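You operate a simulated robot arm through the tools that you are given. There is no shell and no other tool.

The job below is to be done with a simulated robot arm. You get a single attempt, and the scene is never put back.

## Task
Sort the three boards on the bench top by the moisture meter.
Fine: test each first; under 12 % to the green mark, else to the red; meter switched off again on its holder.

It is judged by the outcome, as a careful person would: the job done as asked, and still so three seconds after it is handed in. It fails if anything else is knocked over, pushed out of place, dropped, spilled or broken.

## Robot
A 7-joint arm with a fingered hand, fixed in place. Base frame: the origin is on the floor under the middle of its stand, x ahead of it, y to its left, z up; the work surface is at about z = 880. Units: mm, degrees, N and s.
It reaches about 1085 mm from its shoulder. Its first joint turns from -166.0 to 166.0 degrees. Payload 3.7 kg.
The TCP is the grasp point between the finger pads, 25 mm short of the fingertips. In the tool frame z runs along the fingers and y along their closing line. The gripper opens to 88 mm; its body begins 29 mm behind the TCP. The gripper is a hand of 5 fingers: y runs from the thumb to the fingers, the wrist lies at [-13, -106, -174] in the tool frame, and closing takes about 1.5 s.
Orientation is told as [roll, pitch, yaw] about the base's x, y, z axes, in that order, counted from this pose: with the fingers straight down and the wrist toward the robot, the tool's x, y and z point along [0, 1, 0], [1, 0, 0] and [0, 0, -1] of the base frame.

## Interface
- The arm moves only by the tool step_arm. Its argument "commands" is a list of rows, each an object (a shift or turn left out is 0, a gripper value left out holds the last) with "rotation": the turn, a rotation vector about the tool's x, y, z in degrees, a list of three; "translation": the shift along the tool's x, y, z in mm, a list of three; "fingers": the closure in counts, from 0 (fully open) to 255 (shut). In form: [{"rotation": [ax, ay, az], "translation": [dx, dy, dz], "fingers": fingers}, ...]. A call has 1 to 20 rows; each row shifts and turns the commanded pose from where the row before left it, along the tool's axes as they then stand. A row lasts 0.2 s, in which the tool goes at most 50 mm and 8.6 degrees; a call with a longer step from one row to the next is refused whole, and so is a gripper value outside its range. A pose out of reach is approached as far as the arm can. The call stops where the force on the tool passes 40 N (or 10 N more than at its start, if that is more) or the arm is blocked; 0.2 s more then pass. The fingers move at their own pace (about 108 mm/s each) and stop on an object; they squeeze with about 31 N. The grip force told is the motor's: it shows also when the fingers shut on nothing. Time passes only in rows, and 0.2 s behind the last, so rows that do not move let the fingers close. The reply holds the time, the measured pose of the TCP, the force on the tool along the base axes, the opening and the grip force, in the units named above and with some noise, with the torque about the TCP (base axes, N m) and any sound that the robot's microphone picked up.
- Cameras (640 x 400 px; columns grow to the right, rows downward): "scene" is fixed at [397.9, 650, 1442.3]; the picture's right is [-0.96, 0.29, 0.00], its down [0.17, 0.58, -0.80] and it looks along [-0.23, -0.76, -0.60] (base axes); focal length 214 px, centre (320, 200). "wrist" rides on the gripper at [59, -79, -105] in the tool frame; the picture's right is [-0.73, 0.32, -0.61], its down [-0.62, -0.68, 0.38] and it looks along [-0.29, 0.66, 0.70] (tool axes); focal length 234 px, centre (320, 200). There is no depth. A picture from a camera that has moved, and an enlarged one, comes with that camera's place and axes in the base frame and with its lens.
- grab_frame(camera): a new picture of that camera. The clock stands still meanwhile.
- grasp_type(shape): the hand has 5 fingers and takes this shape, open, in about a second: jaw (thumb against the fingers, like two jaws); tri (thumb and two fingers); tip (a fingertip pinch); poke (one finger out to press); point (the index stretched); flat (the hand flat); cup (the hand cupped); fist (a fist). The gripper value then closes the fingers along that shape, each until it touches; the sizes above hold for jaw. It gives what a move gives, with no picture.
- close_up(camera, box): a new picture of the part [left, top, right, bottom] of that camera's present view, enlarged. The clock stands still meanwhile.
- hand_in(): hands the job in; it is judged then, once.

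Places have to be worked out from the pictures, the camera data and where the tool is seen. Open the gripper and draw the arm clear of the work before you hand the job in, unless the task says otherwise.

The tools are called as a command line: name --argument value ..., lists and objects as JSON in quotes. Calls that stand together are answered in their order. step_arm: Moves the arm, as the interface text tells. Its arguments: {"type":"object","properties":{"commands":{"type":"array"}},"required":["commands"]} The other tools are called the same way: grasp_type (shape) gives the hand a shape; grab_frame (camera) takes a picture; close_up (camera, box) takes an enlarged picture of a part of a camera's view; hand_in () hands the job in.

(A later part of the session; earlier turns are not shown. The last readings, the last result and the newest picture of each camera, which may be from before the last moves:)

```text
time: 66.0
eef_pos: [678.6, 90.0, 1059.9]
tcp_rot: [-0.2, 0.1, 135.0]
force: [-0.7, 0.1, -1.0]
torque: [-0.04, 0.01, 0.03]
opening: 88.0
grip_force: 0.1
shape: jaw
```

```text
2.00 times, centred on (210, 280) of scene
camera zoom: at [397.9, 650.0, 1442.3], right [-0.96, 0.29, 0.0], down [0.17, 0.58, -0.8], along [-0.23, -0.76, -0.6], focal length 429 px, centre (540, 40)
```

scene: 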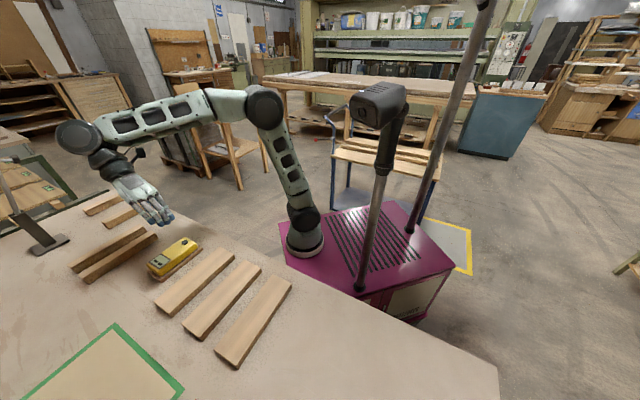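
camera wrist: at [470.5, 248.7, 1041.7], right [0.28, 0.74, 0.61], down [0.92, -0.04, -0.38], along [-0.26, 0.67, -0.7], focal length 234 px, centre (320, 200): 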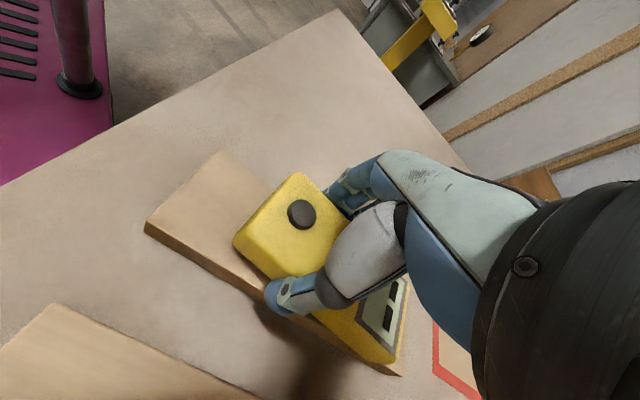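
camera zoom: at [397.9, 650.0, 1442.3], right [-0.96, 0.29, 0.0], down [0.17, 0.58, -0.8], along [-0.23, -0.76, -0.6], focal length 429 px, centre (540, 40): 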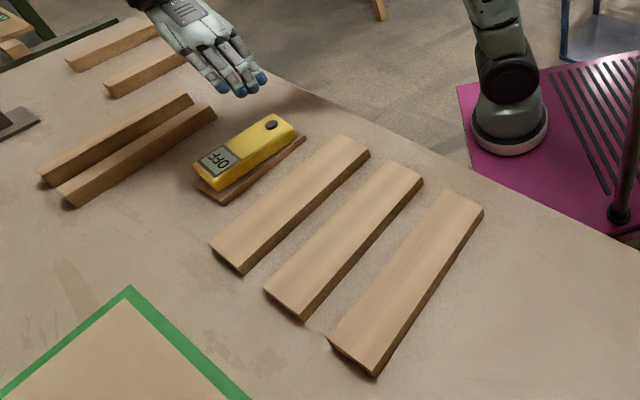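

The meter is OFF on its holder and the boards are where they were. Now the boards: I'll start with board 3 (15 %, red), moving above it in the jaw shape.

step_arm --commands '[{"translation": [-4.4, 37.4, 0]}, {"translation": [-4.4, 37.4, 0]}, {"translation": [-4.4, 37.4, 0]}, {"translation": [-4.4, 37.4, 0]}, {"translation": [-4.4, 37.4, 5]}, {"translation": [-4.4, 37.4, 10]}, {"translation": [-4.4, 37.4, 15]}, {"translation": [-4.4, 37.4, 20]}, {"translation": [-4.4, 37.4, 20]}, {}]'

grab_frame --camera "wrist"

grab_frame --camera "scene"

```text
time: 68.2
eef_pos: [471.7, 360.6, 990.4]
tcp_rot: [-0.1, 0.0, 134.8]
force: [-0.1, 0.1, -0.4]
torque: [0.0, 0.01, 0.02]
opening: 88.0
grip_force: 0.1
shape: jaw
```

```text
taken
camera wrist: at [484.3, 262.3, 1095.8], right [0.28, 0.74, 0.61], down [0.92, -0.04, -0.38], along [-0.26, 0.67, -0.7], focal length 234 px, centre (320, 200)
```

wrist: 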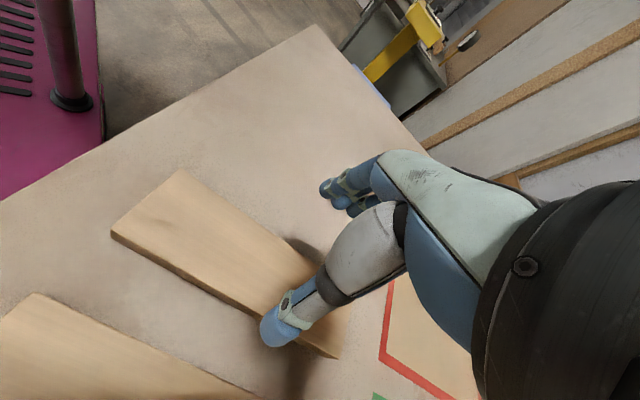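

```text
taken
```

scene: 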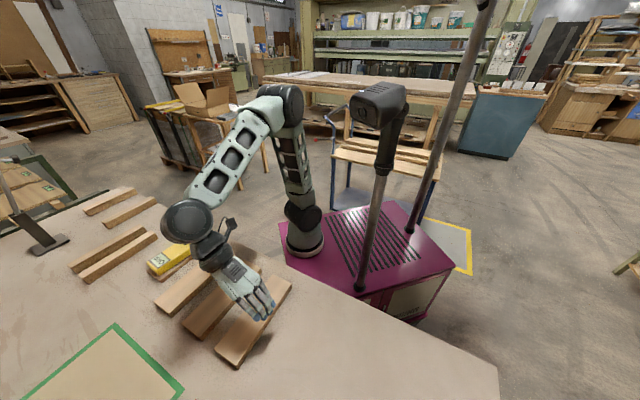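

Board 3's centre works out at about s=80, n=588, so the hand is centred within a couple of millimetres. I'll lower around it and check clearance.

step_arm --commands '[{"translation": [7, -1.5, 15]}, {"translation": [0, 0, 20]}, {"translation": [0, 0, 20]}, {"translation": [0, 0, 10]}, {}]'

close_up --camera "wrist" --box '[100, 140, 440, 400]'

close_up --camera "scene" --box '[190, 240, 310, 380]'

```text
time: 69.4
eef_pos: [466.1, 351.9, 924.8]
tcp_rot: [-0.2, 0.1, 134.8]
force: [0.1, -1.0, 0.7]
torque: [0.03, -0.01, 0.03]
opening: 88.0
grip_force: 0.0
shape: jaw
```

```text
1.54 times, centred on (270, 270) of wrist
camera zoom: at [479.9, 254.7, 1029.4], right [0.28, 0.74, 0.61], down [0.92, -0.04, -0.38], along [-0.26, 0.67, -0.7], focal length 360 px, centre (397, 92)
```

zoom: 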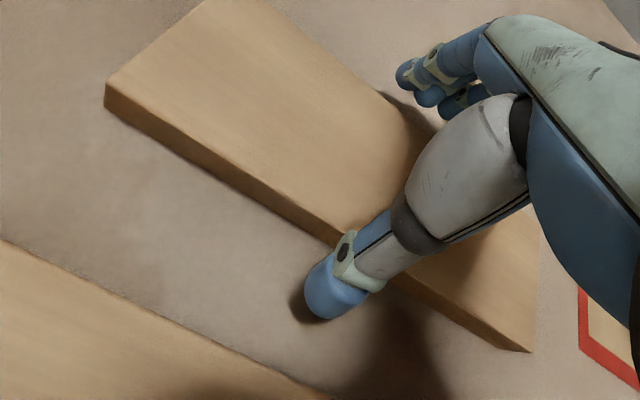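

```text
2.86 times, centred on (250, 310) of scene
camera zoom: at [397.9, 650.0, 1442.3], right [-0.96, 0.29, 0.0], down [0.17, 0.58, -0.8], along [-0.23, -0.76, -0.6], focal length 613 px, centre (520, -114)
```

zoom: 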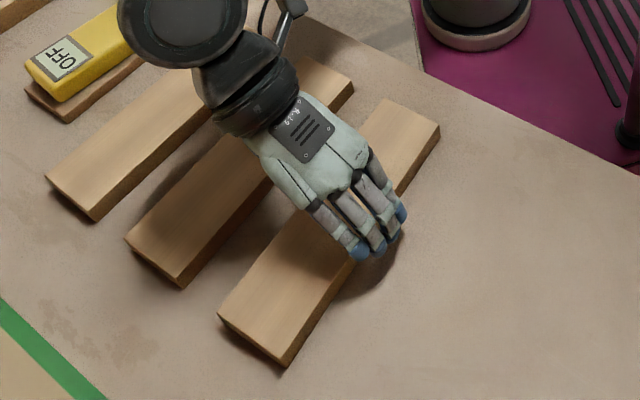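

The thumb and fingers straddle the board with room on both sides. I'll lower toward the bench in small steps to feel for the surface.

step_arm --commands '[{"translation": [0, 0, 8]}, {"translation": [0, 0, 4]}, {"translation": [0, 0, 2]}, {"translation": [0, 0, 1]}, {}]'

close_up --camera "wrist" --box '[200, 160, 440, 380]'

close_up --camera "scene" --box '[220, 270, 290, 350]'

```text
time: 70.6
eef_pos: [464.4, 352.0, 908.4]
tcp_rot: [-0.2, 0.2, 134.9]
force: [-0.7, -0.1, -0.3]
torque: [-0.01, 0.0, -0.01]
opening: 88.0
grip_force: 0.1
shape: jaw
```

```text
1.82 times, centred on (320, 270) of wrist
camera zoom: at [478.3, 254.6, 1014.0], right [0.29, 0.74, 0.61], down [0.92, -0.04, -0.38], along [-0.26, 0.67, -0.7], focal length 426 px, centre (320, 73)
```

zoom: 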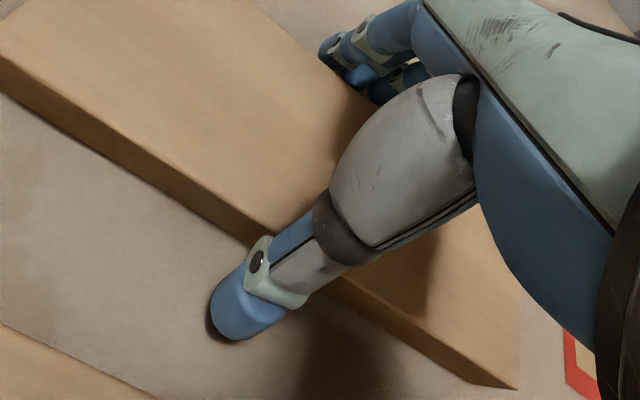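

```text
5.00 times, centred on (255, 310) of scene
camera zoom: at [397.9, 650.0, 1442.3], right [-0.96, 0.29, 0.0], down [0.17, 0.58, -0.8], along [-0.23, -0.76, -0.6], focal length 1072 px, centre (645, -350)
```

zoom: 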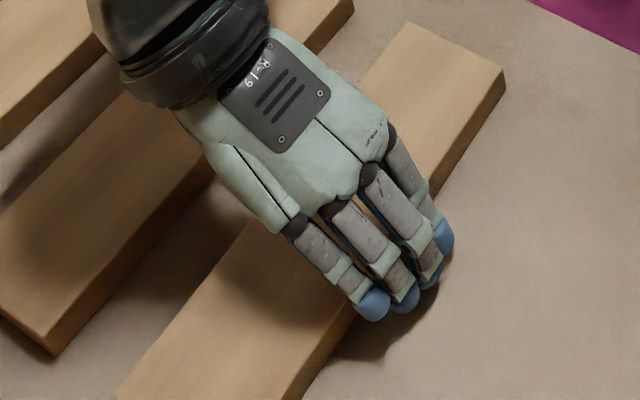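

The surface hasn't been touched yet at z≈908. I'll go 2 mm lower and close on the board.

step_arm --commands '[{"translation": [0, 0, 1]}, {"translation": [0, 0, 1]}, {"fingers": 30}, {"fingers": 50}, {"fingers": 65}, {"fingers": 80}, {"fingers": 100}, {"fingers": 130}, {"fingers": 160}, {"fingers": 160}, {"fingers": 160}]'

close_up --camera "wrist" --box '[200, 160, 440, 380]'

close_up --camera "scene" --box '[190, 240, 310, 380]'

```text
time: 73.0
eef_pos: [464.0, 351.7, 905.5]
tcp_rot: [-0.2, 0.2, 134.9]
force: [0.4, 0.1, 0.0]
torque: [0.01, -0.02, 0.06]
opening: 60.1
grip_force: 31.1
shape: jaw
```

```text
1.82 times, centred on (320, 270) of wrist
camera zoom: at [477.6, 254.0, 1011.8], right [0.29, 0.74, 0.61], down [0.92, -0.04, -0.38], along [-0.26, 0.67, -0.7], focal length 426 px, centre (320, 73)
```

zoom: 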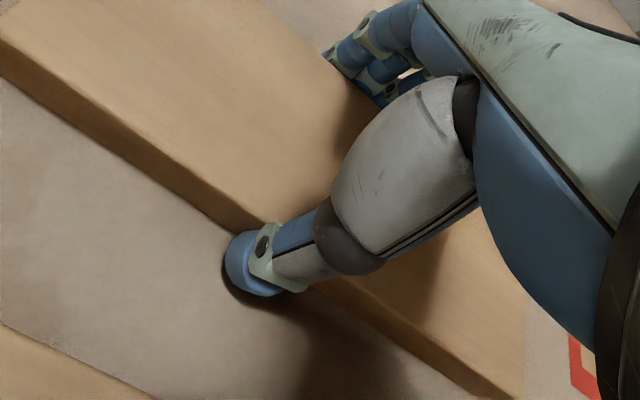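

```text
2.86 times, centred on (250, 310) of scene
camera zoom: at [397.9, 650.0, 1442.3], right [-0.96, 0.29, 0.0], down [0.17, 0.58, -0.8], along [-0.23, -0.76, -0.6], focal length 613 px, centre (520, -114)
```

zoom: 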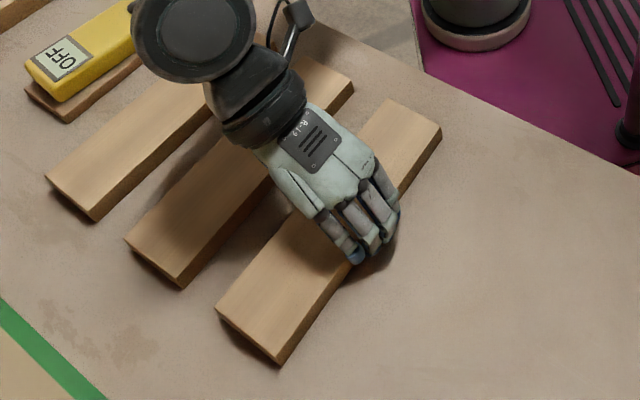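

The board is gripped at 60 mm opening and 31 N. I'll lift it a little and verify it comes up level.

step_arm --commands '[{"translation": [0, 0, -4]}, {"translation": [0, 0, -8]}, {"translation": [0, 0, -15]}, {"translation": [0, 0, -20]}, {}]'

close_up --camera "scene" --box '[190, 220, 310, 370]'

grab_frame --camera "wrist"

```text
time: 74.2
eef_pos: [464.1, 351.5, 954.2]
tcp_rot: [-0.1, 0.1, 134.9]
force: [0.3, -0.6, -1.5]
torque: [-0.02, 0.0, -0.01]
opening: 60.3
grip_force: 30.8
shape: jaw
```

```text
2.67 times, centred on (250, 295) of scene
camera zoom: at [397.9, 650.0, 1442.3], right [-0.96, 0.29, 0.0], down [0.17, 0.58, -0.8], along [-0.23, -0.76, -0.6], focal length 572 px, centre (507, -53)
```

zoom: 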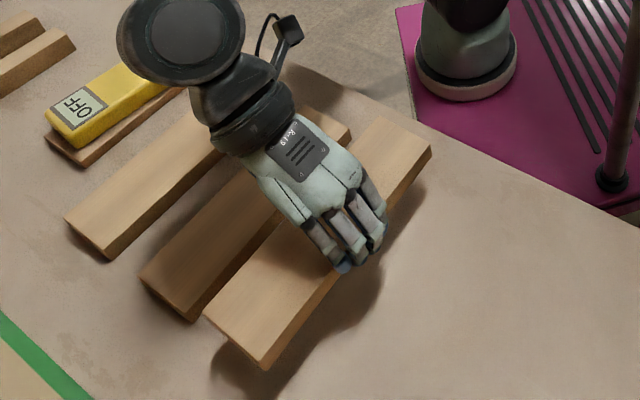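

```text
taken
camera wrist: at [477.9, 253.3, 1060.0], right [0.29, 0.74, 0.61], down [0.92, -0.04, -0.38], along [-0.26, 0.67, -0.7], focal length 234 px, centre (320, 200)
```

wrist: 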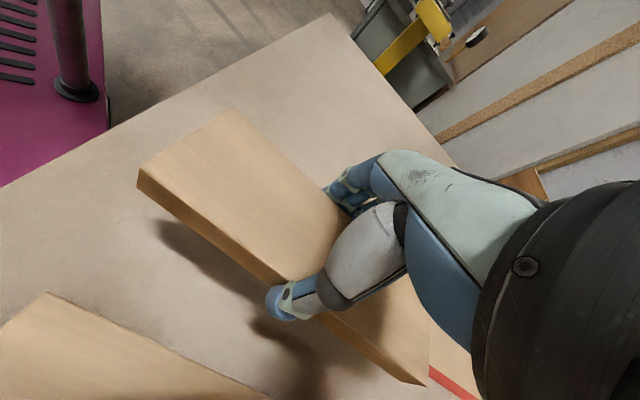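

The board is level and secure. I'll lift it higher and carry it toward the red mark, then check.

step_arm --commands '[{"translation": [0, 0, -25]}, {"translation": [0, 0, -30]}, {"translation": [-10, 8, -5]}, {"translation": [-25, 20, 0]}, {"translation": [-30, 24, 0]}, {"translation": [-30, 24, 0]}, {"translation": [-30, 24, 0]}, {"translation": [-30, 24, 0]}, {"translation": [-28, 19.5, 0]}, {}]'

grab_frame --camera "scene"

```text
time: 76.4
eef_pos: [494.3, 580.1, 1015.7]
tcp_rot: [-0.2, 0.1, 134.9]
force: [0.1, -0.6, -1.6]
torque: [-0.03, 0.0, 0.02]
opening: 60.0
grip_force: 31.4
shape: jaw
```

```text
taken
```

scene: 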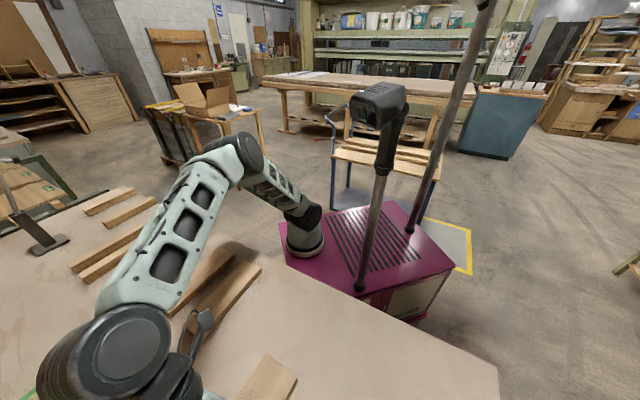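

The board is near the red mark, and the scene camera can't see that zone. I'll rotate to yaw 45° in the air and use the wrist camera.

step_arm --commands '[{"rotation": [0, 0, 7.5]}, {"rotation": [0, 0, 7.5]}, {"rotation": [0, 0, 7.5]}, {"rotation": [0, 0, 7.5]}, {"rotation": [0, 0, 7.5]}, {"rotation": [0, 0, 7.5]}, {"rotation": [0, 0, 7.5]}, {"rotation": [0, 0, 7.5]}, {"rotation": [0, 0, 7.5]}, {"rotation": [0, 0, 7.5]}, {"rotation": [0, 0, 7.5]}, {"rotation": [0, 0, 7.5]}, {}]'

grab_frame --camera "wrist"

grab_frame --camera "scene"

```text
time: 79.2
eef_pos: [493.3, 582.4, 1014.5]
tcp_rot: [-0.2, -0.3, 44.8]
force: [0.7, 0.0, -2.3]
torque: [0.02, 0.01, 0.0]
opening: 60.0
grip_force: 31.2
shape: jaw
```

```text
taken
camera wrist: at [394.4, 568.0, 1119.2], right [0.74, -0.29, 0.61], down [-0.04, -0.92, -0.38], along [0.67, 0.26, -0.69], focal length 234 px, centre (320, 200)
```

wrist: 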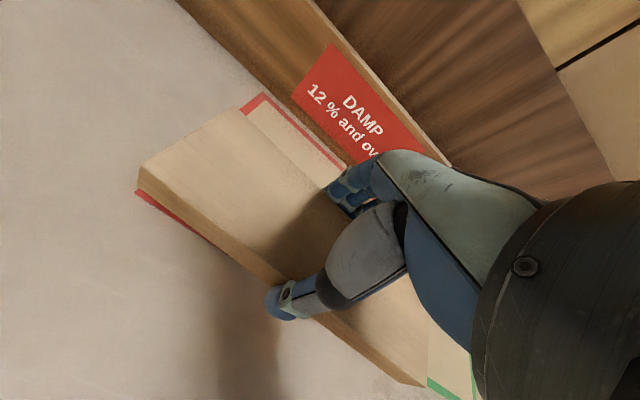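

```text
taken
```

scene: 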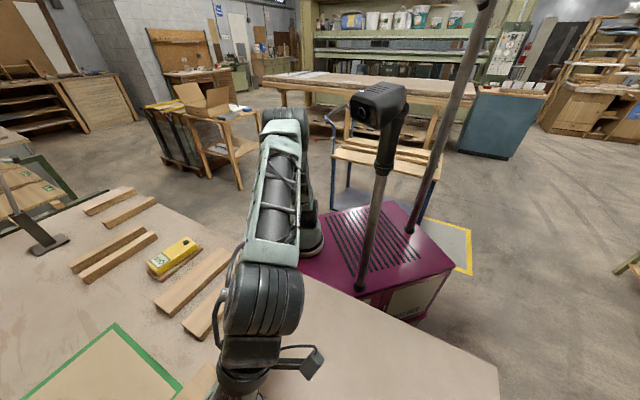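

The red mark's corners confirm it spans s -185 to 80 and n 770 to 998, with the wall at n≈1029. I'll move the board forward to the back half of the mark (n≈925), still high.

step_arm --commands '[{"translation": [0, 25, 0]}, {"translation": [0, 35, 0]}, {"translation": [0, 35, 0]}, {"translation": [0, 35, 0]}, {"translation": [0, 34, 0]}, {"translation": [0, 0, 20]}, {"translation": [0, 0, 25]}, {}]'

grab_frame --camera "wrist"

```text
time: 81.0
eef_pos: [606.0, 698.3, 971.9]
tcp_rot: [-0.1, -0.2, 44.9]
force: [0.1, 0.0, -1.5]
torque: [0.01, 0.01, 0.04]
opening: 60.0
grip_force: 30.9
shape: jaw
```

```text
taken
camera wrist: at [507.8, 683.8, 1076.8], right [0.74, -0.29, 0.61], down [-0.04, -0.92, -0.38], along [0.67, 0.26, -0.69], focal length 234 px, centre (320, 200)
```

wrist: 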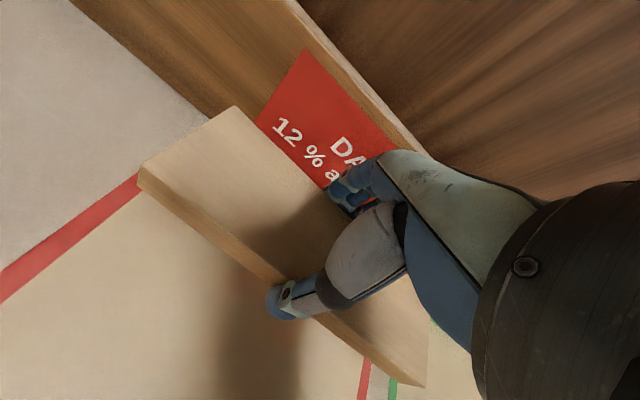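

The position is good: s=-65, n=922. I'll lower the board toward the bench inside the red mark.

step_arm --commands '[{"translation": [0, 0, 20]}, {"translation": [0, 0, 20]}, {"translation": [0, 0, 15]}, {}]'

grab_frame --camera "wrist"

```text
time: 82.0
eef_pos: [608.1, 699.7, 915.6]
tcp_rot: [-0.1, -0.2, 44.9]
force: [-0.1, -0.1, -1.1]
torque: [-0.02, 0.04, 0.0]
opening: 59.7
grip_force: 30.8
shape: jaw
```

```text
taken
camera wrist: at [510.7, 684.7, 1020.3], right [0.74, -0.29, 0.61], down [-0.04, -0.92, -0.38], along [0.67, 0.26, -0.69], focal length 234 px, centre (320, 200)
```

wrist: 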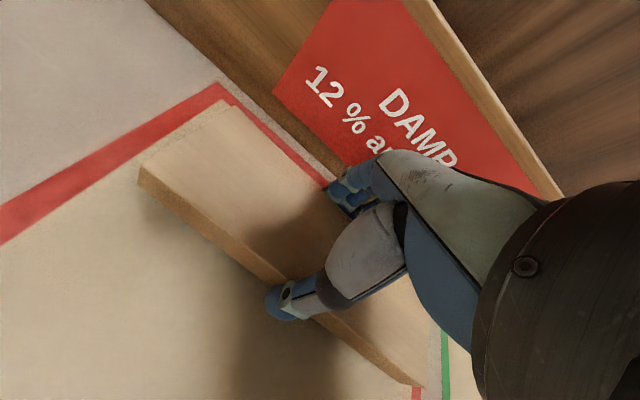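

The board sits inside the red outline with margin at both ends and at the back. I'll lower the final millimetres.

step_arm --commands '[{"translation": [0, 0, 4]}, {"translation": [0, 0, 2.5]}, {"translation": [0, 0, 1.5]}, {"translation": [0, 0, 1]}, {"translation": [0, 0, 0.7]}]'

```text
time: 83.2
eef_pos: [609.7, 698.4, 905.8]
tcp_rot: [-0.1, -0.3, 44.9]
force: [0.4, 0.2, 5.8]
torque: [-0.07, 0.06, 0.04]
opening: 59.8
grip_force: 31.0
shape: jaw
```

The board touches the bench at 5.8 N, at the same height it was gripped. I'll open the hand slowly.

step_arm --commands '[{"fingers": 100}, {"fingers": 75}, {"fingers": 60}, {"fingers": 40}, {"fingers": 20}, {"fingers": 0}, {"fingers": 0}, {}]'

grab_frame --camera "wrist"

```text
time: 85.0
eef_pos: [609.2, 699.2, 905.5]
tcp_rot: [-0.1, -0.1, 44.9]
force: [-1.5, -1.8, 7.9]
torque: [0.16, -0.25, -0.01]
opening: 86.0
grip_force: 0.1
shape: jaw
```

```text
taken
camera wrist: at [511.3, 684.6, 1010.6], right [0.74, -0.29, 0.61], down [-0.04, -0.92, -0.39], along [0.67, 0.26, -0.69], focal length 234 px, centre (320, 200)
```

wrist: 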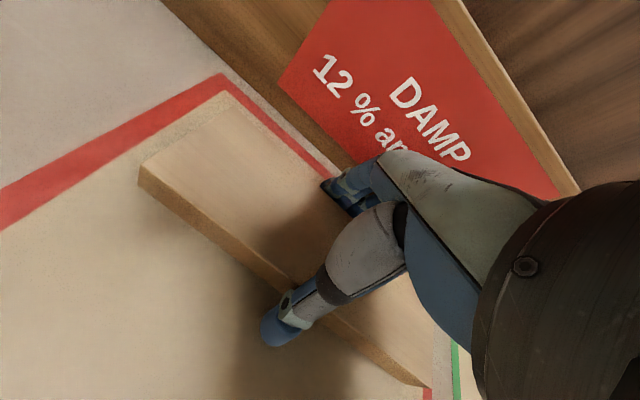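

The board is released and the fingers are clear of it. I'll raise straight up and look.

step_arm --commands '[{"translation": [0, 0, -4]}, {"translation": [0, 0, -10]}, {"translation": [0, 0, -25]}, {"translation": [0, 0, -35]}, {"translation": [0, 0, -40]}, {}]'

grab_frame --camera "wrist"

```text
time: 86.4
eef_pos: [611.6, 697.4, 1020.4]
tcp_rot: [-0.1, -0.2, 44.8]
force: [1.0, -0.4, -0.3]
torque: [-0.06, 0.02, -0.03]
opening: 87.6
grip_force: 0.0
shape: jaw
```

```text
taken
camera wrist: at [514.0, 682.8, 1126.9], right [0.74, -0.29, 0.61], down [-0.04, -0.92, -0.38], along [0.67, 0.26, -0.69], focal length 234 px, centre (320, 200)
```

wrist: 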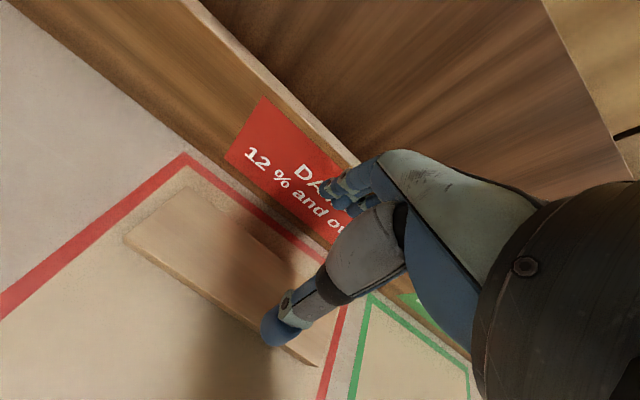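

Board 3 lies neatly inside the red mark. I'll back away, turn the hand back to yaw 135°, and head for board 2.

step_arm --commands '[{"translation": [0, -41, 0]}, {"translation": [0, -41, 0]}, {"translation": [0, -41, 0]}, {"translation": [0, -41, 0]}, {"rotation": [0, 0, -7.5]}, {"rotation": [0, 0, -7.5]}, {"rotation": [0, 0, -7.5]}, {"rotation": [0, 0, -7.5]}, {"rotation": [0, 0, -7.5]}, {"rotation": [0, 0, -7.5]}, {"rotation": [0, 0, -7.5]}, {"rotation": [0, 0, -7.5]}, {"rotation": [0, 0, -7.5]}, {"rotation": [0, 0, -7.5]}, {"rotation": [0, 0, -7.5]}, {"rotation": [0, 0, -7.5]}, {}]'

step_arm --commands '[{"translation": [26.1, -36.4, 0]}, {"translation": [26.1, -36.4, 0]}, {"translation": [26.1, -36.4, 0]}, {"translation": [26.1, -36.4, 0]}, {"translation": [26.1, -36.4, 0]}, {"translation": [26.1, -36.4, 0]}, {"translation": [26.1, -36.4, 0]}, {}]'

grab_frame --camera "scene"

grab_frame --camera "wrist"

```text
time: 90.0
eef_pos: [491.8, 582.5, 1017.9]
tcp_rot: [-0.2, 0.1, 134.9]
force: [0.5, -0.7, 0.4]
torque: [0.02, 0.01, 0.01]
opening: 87.9
grip_force: 0.2
shape: jaw
```

```text
time: 91.8
eef_pos: [544.5, 271.2, 1019.3]
tcp_rot: [-0.2, 0.1, 134.9]
force: [0.3, 0.6, -0.2]
torque: [0.02, -0.01, -0.03]
opening: 87.5
grip_force: 0.1
shape: jaw
```

```text
taken
```

scene: 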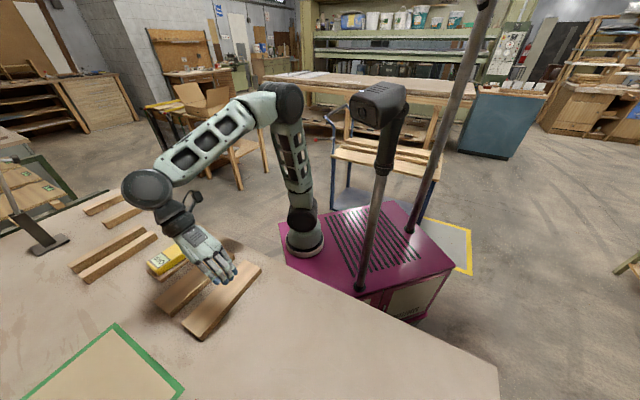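

```text
taken
camera wrist: at [557.7, 174.1, 1124.5], right [0.29, 0.74, 0.61], down [0.92, -0.04, -0.38], along [-0.26, 0.67, -0.7], focal length 234 px, centre (320, 200)
```

wrist: 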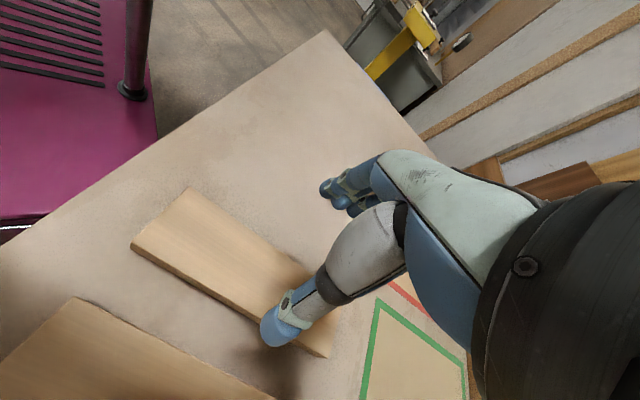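

I'm above board 2 (8 %), and its near end centre is at s≈192, so I'm aligned within 2 mm. I'll lower around it.

step_arm --commands '[{"translation": [0, 1.5, 25]}, {"translation": [0, 0, 30]}, {"translation": [0, 0, 25]}, {"translation": [0, 0, 15]}, {}]'

close_up --camera "wrist" --box '[100, 140, 440, 400]'

close_up --camera "scene" --box '[150, 210, 290, 350]'

```text
time: 93.0
eef_pos: [544.8, 275.1, 924.5]
tcp_rot: [-0.2, 0.2, 134.8]
force: [-0.1, 0.4, 0.0]
torque: [0.0, -0.01, 0.0]
opening: 87.9
grip_force: 0.0
shape: jaw
```

```text
1.54 times, centred on (270, 270) of wrist
camera zoom: at [557.3, 176.2, 1029.3], right [0.28, 0.74, 0.61], down [0.92, -0.04, -0.38], along [-0.26, 0.67, -0.7], focal length 360 px, centre (397, 92)
```

zoom: 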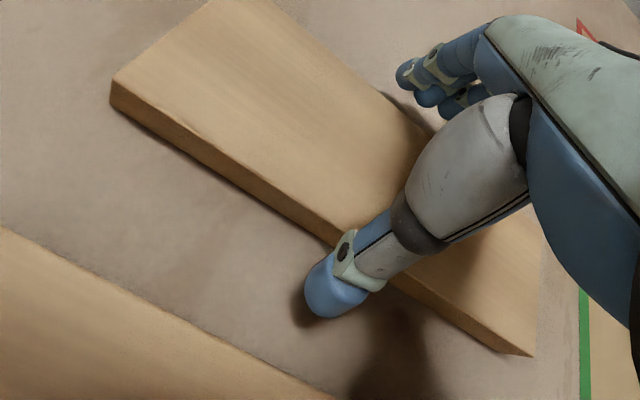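

```text
2.86 times, centred on (220, 280) of scene
camera zoom: at [397.9, 650.0, 1442.3], right [-0.96, 0.29, 0.0], down [0.17, 0.58, -0.8], along [-0.23, -0.76, -0.6], focal length 613 px, centre (606, -29)
```

zoom: 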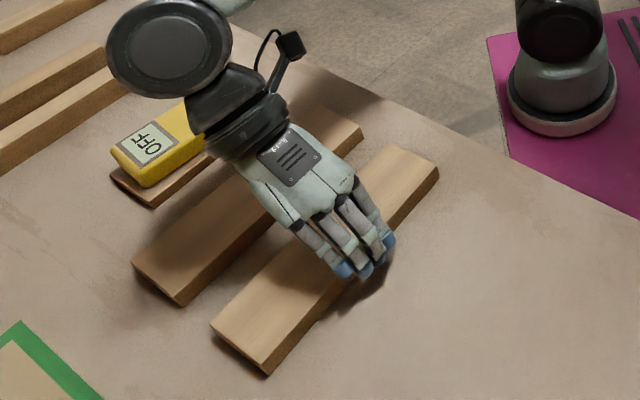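

The view matches the earlier good grip. I'll lower to z≈906 and close on the board.

step_arm --commands '[{"translation": [0, 0, 8]}, {"translation": [0, 0, 5]}, {"translation": [0, 0, 3]}, {"translation": [0, 0, 2]}, {}, {"fingers": 30}, {"fingers": 50}, {"fingers": 65}, {"fingers": 80}, {"fingers": 100}, {"fingers": 130}, {"fingers": 160}, {"fingers": 160}, {"fingers": 160}]'

close_up --camera "wrist" --box '[100, 140, 440, 400]'

```text
time: 96.0
eef_pos: [542.5, 273.8, 905.6]
tcp_rot: [-0.2, 0.1, 134.8]
force: [-1.4, 2.1, 5.0]
torque: [0.17, 0.08, 0.04]
opening: 60.0
grip_force: 31.0
shape: jaw
```

```text
1.54 times, centred on (270, 270) of wrist
camera zoom: at [555.9, 175.7, 1011.2], right [0.28, 0.74, 0.61], down [0.92, -0.04, -0.38], along [-0.26, 0.67, -0.7], focal length 360 px, centre (397, 92)
```

zoom: 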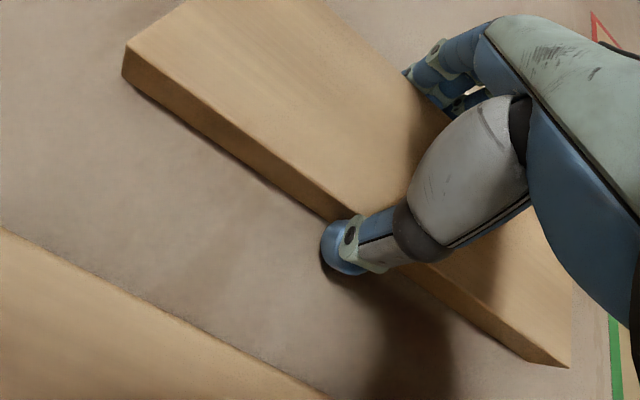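

Gripped at 60 mm and 31 N. I'll lift board 2 and check it before carrying it toward green.

step_arm --commands '[{"translation": [0, 0, -4]}, {"translation": [0, 0, -8]}, {"translation": [0, 0, -20]}, {"translation": [0, 0, -25]}, {"translation": [0, 0, -30]}, {"translation": [0, 0, -25]}, {}]'

close_up --camera "scene" --box '[120, 180, 300, 360]'

grab_frame --camera "wrist"

```text
time: 97.6
eef_pos: [541.4, 275.8, 1015.9]
tcp_rot: [-0.1, 0.1, 134.7]
force: [0.1, 0.4, -1.1]
torque: [-0.04, 0.03, 0.02]
opening: 59.8
grip_force: 31.2
shape: jaw
```

```text
2.22 times, centred on (210, 270) of scene
camera zoom: at [397.9, 650.0, 1442.3], right [-0.96, 0.29, 0.0], down [0.17, 0.58, -0.8], along [-0.23, -0.76, -0.6], focal length 477 px, centre (564, 44)
```

zoom: 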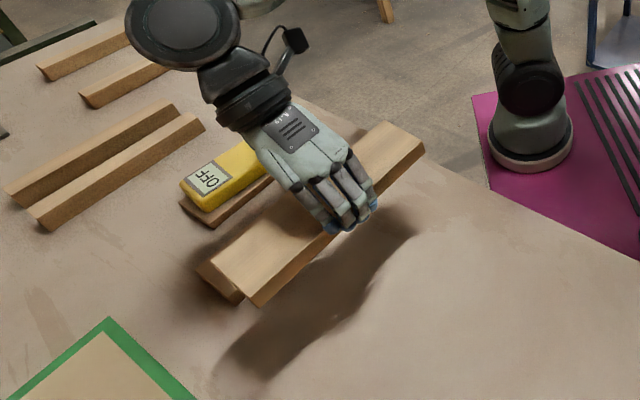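

```text
taken
camera wrist: at [554.7, 178.0, 1122.8], right [0.29, 0.74, 0.61], down [0.92, -0.04, -0.38], along [-0.26, 0.67, -0.7], focal length 234 px, centre (320, 200)
```

wrist: 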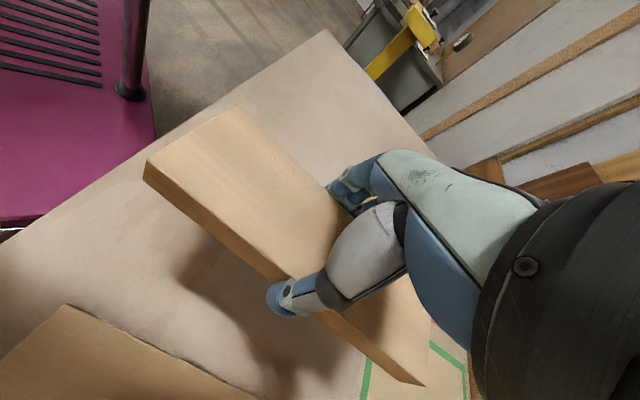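

The board is level in the grip. I'll carry it toward the green mark and turn it to yaw 45°.

step_arm --commands '[{"translation": [-20, -6, 0]}, {"translation": [-34, -10, 0]}, {"translation": [-34, -10, 0]}, {"translation": [-34, -10, 0]}, {"translation": [-34, -10, 0]}, {"translation": [-17, -4, 0]}, {"rotation": [0, 0, 7.5]}, {"rotation": [0, 0, 7.5]}, {"rotation": [0, 0, 7.5]}, {"rotation": [0, 0, 7.5]}, {"rotation": [0, 0, 7.5]}, {"rotation": [0, 0, 7.5]}, {"rotation": [0, 0, 7.5]}, {"rotation": [0, 0, 7.5]}, {"rotation": [0, 0, 7.5]}, {"rotation": [0, 0, 7.5]}, {"rotation": [0, 0, 7.5]}, {"rotation": [0, 0, 7.5]}, {}]'

grab_frame --camera "wrist"

grab_frame --camera "scene"

```text
time: 101.6
eef_pos: [700.5, 359.7, 1018.0]
tcp_rot: [0.0, -0.2, 44.8]
force: [0.2, -0.3, -1.0]
torque: [0.01, 0.04, -0.02]
opening: 59.5
grip_force: 30.7
shape: jaw
```

```text
taken
camera wrist: at [601.9, 346.1, 1123.8], right [0.74, -0.29, 0.61], down [-0.04, -0.92, -0.38], along [0.67, 0.26, -0.69], focal length 234 px, centre (320, 200)
```

wrist: 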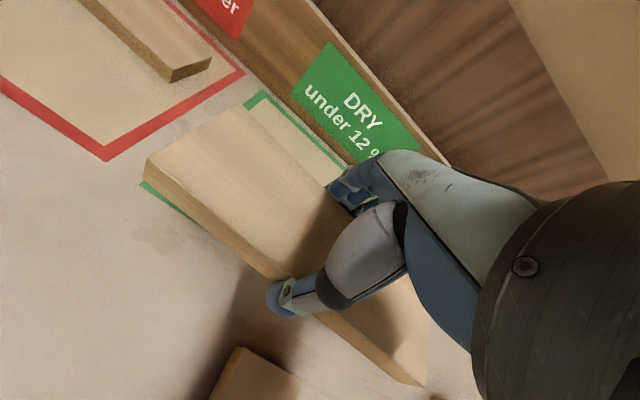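

```text
taken
```

scene: 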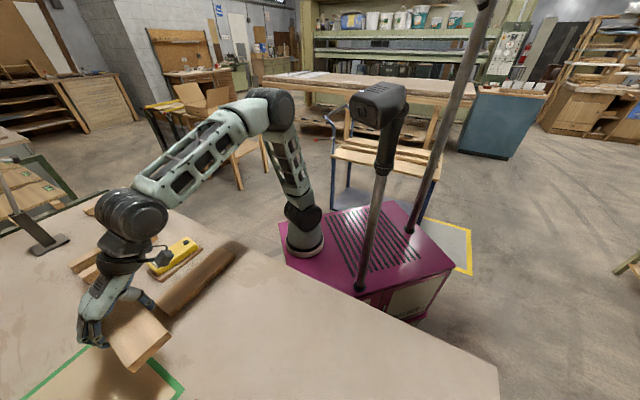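

The green mark spans s 116 to 384 and n 770 to 998, as estimated. I'll move to its middle (n≈885) and start lowering.

step_arm --commands '[{"translation": [0, 25, 0]}, {"translation": [0, 35, 0]}, {"translation": [0, 40, 0]}, {"translation": [0, 35, 0]}, {"translation": [0, 0, 20]}, {"translation": [0, 0, 30]}, {"translation": [0, 0, 30]}, {"translation": [0, 0, 20]}, {}]'

grab_frame --camera "wrist"

grab_frame --camera "scene"

```text
time: 103.6
eef_pos: [795.2, 454.6, 919.8]
tcp_rot: [-0.2, -0.2, 44.9]
force: [0.0, 0.3, -0.5]
torque: [-0.02, 0.01, -0.01]
opening: 59.4
grip_force: 31.0
shape: jaw
```

```text
taken
camera wrist: at [697.8, 441.1, 1024.7], right [0.74, -0.29, 0.61], down [-0.04, -0.92, -0.38], along [0.67, 0.26, -0.69], focal length 234 px, centre (320, 200)
```

wrist: 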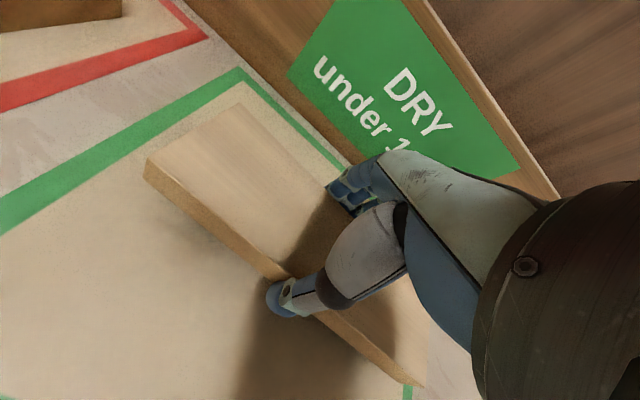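

```text
taken
```

scene: 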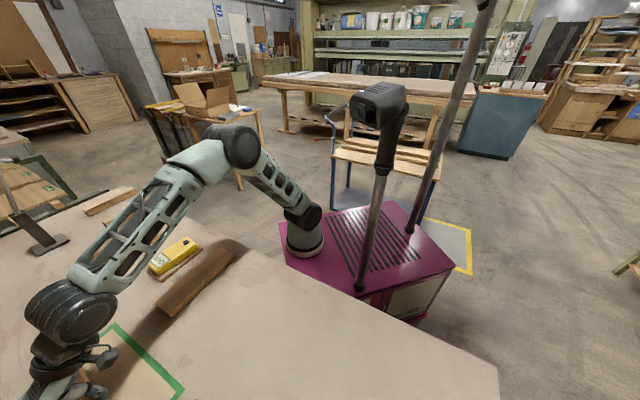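

The board is centred over the green mark. I'll lower it the last 14 mm to contact.

step_arm --commands '[{"translation": [0, 0, 6]}, {"translation": [0, 0, 3]}, {"translation": [0, 0, 2]}, {"translation": [0, 0, 1.5]}, {"translation": [0, 0, 0.8]}]'

```text
time: 104.8
eef_pos: [795.4, 455.0, 905.3]
tcp_rot: [-0.1, -0.2, 44.9]
force: [0.5, 1.8, 4.2]
torque: [-0.1, 0.02, 0.04]
opening: 59.5
grip_force: 30.6
shape: jaw
```

Contact at about 4 N. I'll open the hand slowly and then rise.

step_arm --commands '[{"fingers": 100}, {"fingers": 75}, {"fingers": 60}, {"fingers": 40}, {"fingers": 20}, {"fingers": 0}, {"fingers": 0}, {"translation": [0, 0, -3]}, {"translation": [0, 0, -10]}, {"translation": [0, 0, -25]}, {"translation": [0, 0, -35]}, {"translation": [0, 0, -40]}, {}]'

grab_frame --camera "wrist"

```text
time: 107.6
eef_pos: [792.3, 454.0, 1019.8]
tcp_rot: [-0.2, -0.3, 44.9]
force: [1.0, -0.2, 0.2]
torque: [-0.01, -0.01, 0.02]
opening: 87.8
grip_force: 0.1
shape: jaw
```

```text
taken
camera wrist: at [694.7, 439.5, 1125.3], right [0.74, -0.29, 0.61], down [-0.04, -0.92, -0.38], along [0.67, 0.26, -0.69], focal length 234 px, centre (320, 200)
```

wrist: 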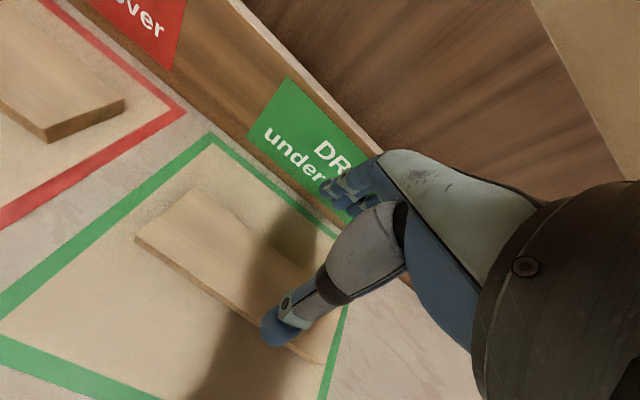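

Board 2 lies inside the green mark. I'll back off, turn to yaw 135°, and go to board 1 (13 %).

step_arm --commands '[{"translation": [0, -33, 0]}, {"translation": [0, -33, 0]}, {"translation": [0, -33, 0]}, {"translation": [0, -33, 0]}, {"rotation": [0, 0, -7.5]}, {"rotation": [0, 0, -7.5]}, {"rotation": [0, 0, -7.5]}, {"rotation": [0, 0, -7.5]}, {"rotation": [0, 0, -7.5]}, {"rotation": [0, 0, -7.5]}, {"rotation": [0, 0, -7.5]}, {"rotation": [0, 0, -7.5]}, {"rotation": [0, 0, -7.5]}, {"rotation": [0, 0, -7.5]}, {"rotation": [0, 0, -7.5]}, {"rotation": [0, 0, -7.5]}, {}]'

step_arm --commands '[{"translation": [34.6, -13, 0]}, {"translation": [34.6, -13, 0]}, {"translation": [34.6, -13, 0]}, {"translation": [34.6, -13, 0]}, {"translation": [34.6, -13, 0]}, {}]'

grab_frame --camera "scene"

grab_frame --camera "wrist"

```text
time: 111.2
eef_pos: [703.0, 361.4, 1016.4]
tcp_rot: [-0.2, 0.1, 134.9]
force: [0.7, 0.1, 0.5]
torque: [0.04, -0.03, 0.03]
opening: 87.7
grip_force: 0.1
shape: jaw
```

```text
time: 112.6
eef_pos: [622.5, 192.4, 1019.2]
tcp_rot: [-0.2, 0.1, 134.9]
force: [0.3, 0.0, 0.7]
torque: [0.01, 0.01, 0.01]
opening: 87.6
grip_force: 0.1
shape: jaw
```

```text
taken
```

scene: 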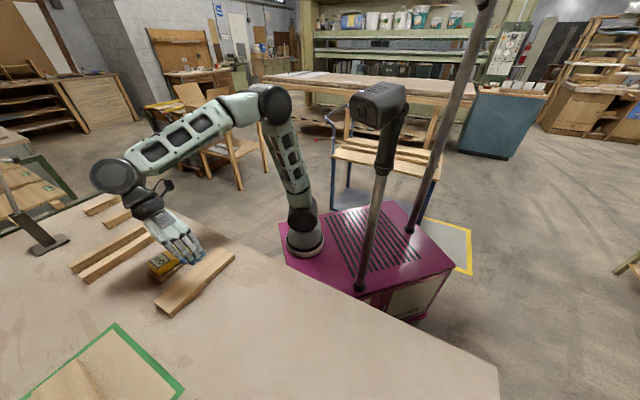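

```text
taken
camera wrist: at [636.5, 94.8, 1124.1], right [0.28, 0.74, 0.61], down [0.92, -0.04, -0.38], along [-0.26, 0.67, -0.7], focal length 234 px, centre (320, 200)
```

wrist: 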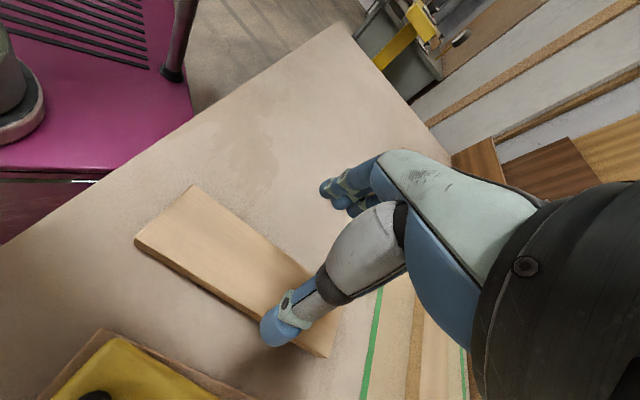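

I'm over board 1, with its centre at about s=302, n=587. I'll lower around it, with the thumb passing clear between the board and the meter's holder.

step_arm --commands '[{"translation": [0, 1.5, 25]}, {"translation": [0, 0, 30]}, {"translation": [0, 0, 25]}, {"translation": [0, 0, 15]}, {}]'

close_up --camera "wrist" --box '[100, 140, 440, 400]'

close_up --camera "scene" --box '[120, 190, 260, 330]'

```text
time: 113.8
eef_pos: [619.8, 194.9, 923.9]
tcp_rot: [-0.2, 0.1, 134.9]
force: [0.1, 0.5, 0.8]
torque: [-0.03, -0.04, -0.01]
opening: 87.8
grip_force: 0.0
shape: jaw
```

```text
1.54 times, centred on (270, 270) of wrist
camera zoom: at [633.5, 97.8, 1029.6], right [0.29, 0.74, 0.61], down [0.92, -0.04, -0.38], along [-0.26, 0.67, -0.7], focal length 360 px, centre (397, 92)
```

zoom: 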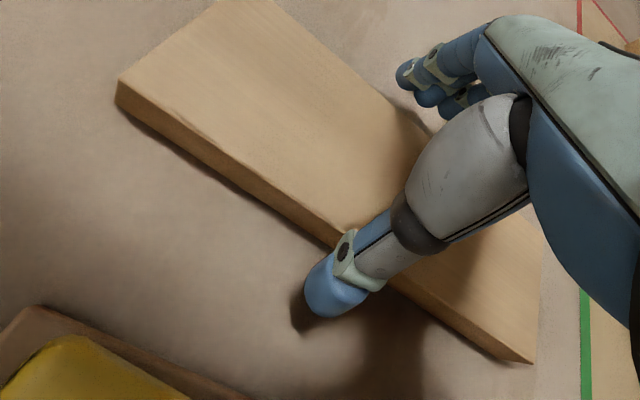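

```text
2.86 times, centred on (190, 260) of scene
camera zoom: at [397.9, 650.0, 1442.3], right [-0.96, 0.29, 0.0], down [0.17, 0.58, -0.8], along [-0.23, -0.76, -0.6], focal length 613 px, centre (691, 29)
```

zoom: 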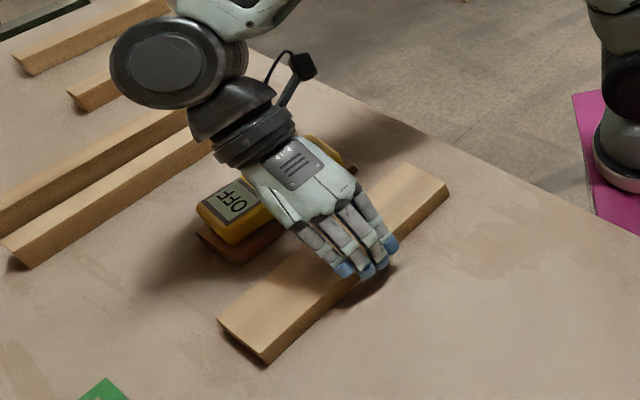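

Clearances are good on both sides and the meter is untouched. I'll lower to z≈906 and close on the board.

step_arm --commands '[{"translation": [0, 0, 8]}, {"translation": [0, 0, 5]}, {"translation": [0, 0, 3]}, {"translation": [0, 0, 1.5]}, {}, {"fingers": 30}, {"fingers": 50}, {"fingers": 65}, {"fingers": 80}, {"fingers": 100}, {"fingers": 130}, {"fingers": 160}, {"fingers": 160}, {"fingers": 160}]'

close_up --camera "wrist" --box '[100, 140, 440, 400]'

```text
time: 116.8
eef_pos: [622.5, 195.5, 905.7]
tcp_rot: [-0.2, 0.1, 134.9]
force: [-0.6, 1.1, 1.4]
torque: [0.05, -0.01, 0.04]
opening: 60.1
grip_force: 31.0
shape: jaw
```

```text
1.54 times, centred on (270, 270) of wrist
camera zoom: at [636.4, 97.9, 1011.5], right [0.28, 0.74, 0.61], down [0.92, -0.04, -0.38], along [-0.26, 0.67, -0.7], focal length 360 px, centre (397, 92)
```

zoom: 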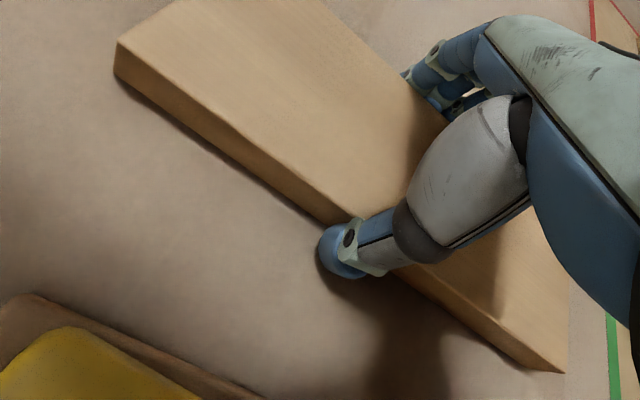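

Gripped at 60 mm and 31 N. I'll lift board 1 straight up and check.

step_arm --commands '[{"translation": [0, 0, -4]}, {"translation": [0, 0, -8]}, {"translation": [0, 0, -20]}, {"translation": [0, 0, -25]}, {"translation": [0, 0, -30]}, {"translation": [0, 0, -25]}, {}]'

close_up --camera "scene" --box '[100, 160, 280, 340]'

```text
time: 118.4
eef_pos: [624.7, 196.4, 1020.5]
tcp_rot: [-0.3, 0.1, 134.9]
force: [-0.2, 0.0, -0.7]
torque: [-0.02, -0.01, 0.0]
opening: 59.7
grip_force: 31.4
shape: jaw
```

```text
2.22 times, centred on (190, 250) of scene
camera zoom: at [397.9, 650.0, 1442.3], right [-0.96, 0.29, 0.0], down [0.17, 0.58, -0.8], along [-0.23, -0.76, -0.6], focal length 477 px, centre (609, 89)
```

zoom: 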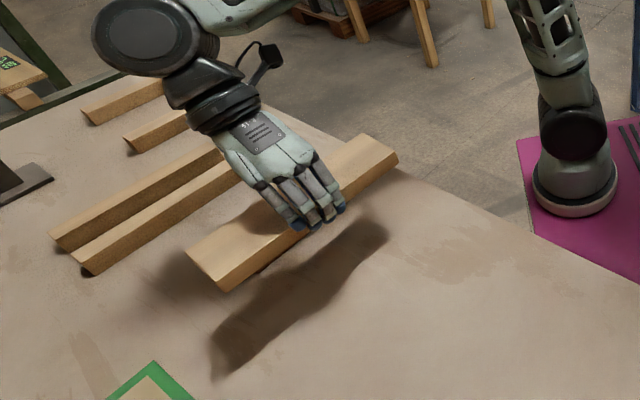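

Board 1 is held level. I'll carry it across at this height toward the red mark.

step_arm --commands '[{"translation": [-9, 18, 0]}, {"translation": [-17, 36, 0]}, {"translation": [-17, 36, 0]}, {"translation": [-17, 36, 0]}, {"translation": [-17, 36, 0]}, {"translation": [-17, 36, 0]}, {"translation": [-17, 36, 0]}, {"translation": [-17, 36, 0]}, {"translation": [-17, 36, 0]}, {"translation": [-17, 36, 0]}, {"translation": [-9, 21, 0]}, {}]'

grab_frame --camera "wrist"

```text
time: 121.0
eef_pos: [490.3, 574.4, 1019.7]
tcp_rot: [-0.2, 0.1, 134.9]
force: [-0.3, -0.1, -1.2]
torque: [-0.01, -0.01, -0.02]
opening: 59.7
grip_force: 30.7
shape: jaw
```

```text
taken
camera wrist: at [504.1, 475.2, 1124.1], right [0.28, 0.74, 0.61], down [0.92, -0.04, -0.38], along [-0.26, 0.67, -0.7], focal length 234 px, centre (320, 200)
```

wrist: 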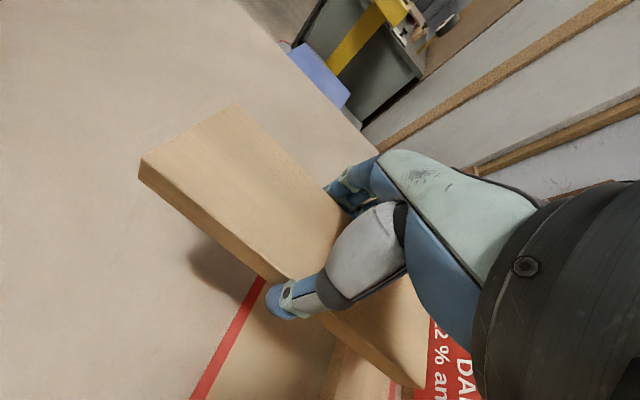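

I'm at s=-60, n=753. I'll rotate the board to yaw 45° here, high above the bench.

step_arm --commands '[{"rotation": [0, 0, 7.5]}, {"rotation": [0, 0, 7.5]}, {"rotation": [0, 0, 7.5]}, {"rotation": [0, 0, 7.5]}, {"rotation": [0, 0, 7.5]}, {"rotation": [0, 0, 7.5]}, {"rotation": [0, 0, 7.5]}, {"rotation": [0, 0, 7.5]}, {"rotation": [0, 0, 7.5]}, {"rotation": [0, 0, 7.5]}, {"rotation": [0, 0, 7.5]}, {"rotation": [0, 0, 7.5]}, {"translation": [0, 30, 0]}, {"translation": [0, 34, 0]}, {}]'

grab_frame --camera "wrist"

```text
time: 124.2
eef_pos: [534.9, 617.8, 1017.6]
tcp_rot: [-0.1, -0.2, 44.8]
force: [0.6, 0.4, -2.2]
torque: [-0.02, 0.0, -0.04]
opening: 59.7
grip_force: 30.3
shape: jaw
```

```text
taken
camera wrist: at [437.2, 603.5, 1123.0], right [0.74, -0.29, 0.61], down [-0.04, -0.92, -0.38], along [0.67, 0.26, -0.69], focal length 234 px, centre (320, 200)
```

wrist: 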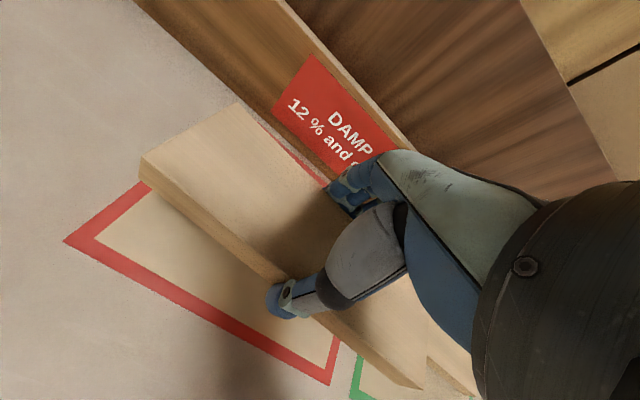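

I'm at n=815. I'll nudge forward 6 mm and lower partway, keeping the gap to the board already at the back.

step_arm --commands '[{"translation": [0, 6, 10]}, {"translation": [0, 0, 25]}, {"translation": [0, 0, 30]}, {"translation": [0, 0, 20]}, {"translation": [0, 0, 12]}, {}]'

grab_frame --camera "wrist"

```text
time: 125.6
eef_pos: [538.5, 624.1, 919.6]
tcp_rot: [0.0, -0.2, 44.8]
force: [0.2, -0.4, -1.3]
torque: [0.0, 0.06, -0.03]
opening: 59.6
grip_force: 31.0
shape: jaw
```

```text
taken
camera wrist: at [440.9, 609.5, 1025.2], right [0.74, -0.29, 0.61], down [-0.04, -0.92, -0.38], along [0.67, 0.26, -0.69], focal length 234 px, centre (320, 200)
```

wrist: 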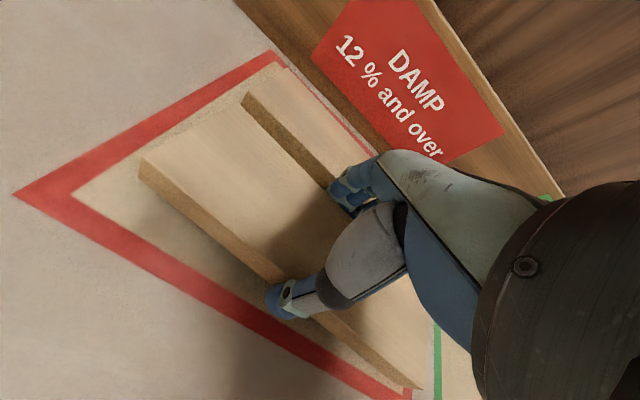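

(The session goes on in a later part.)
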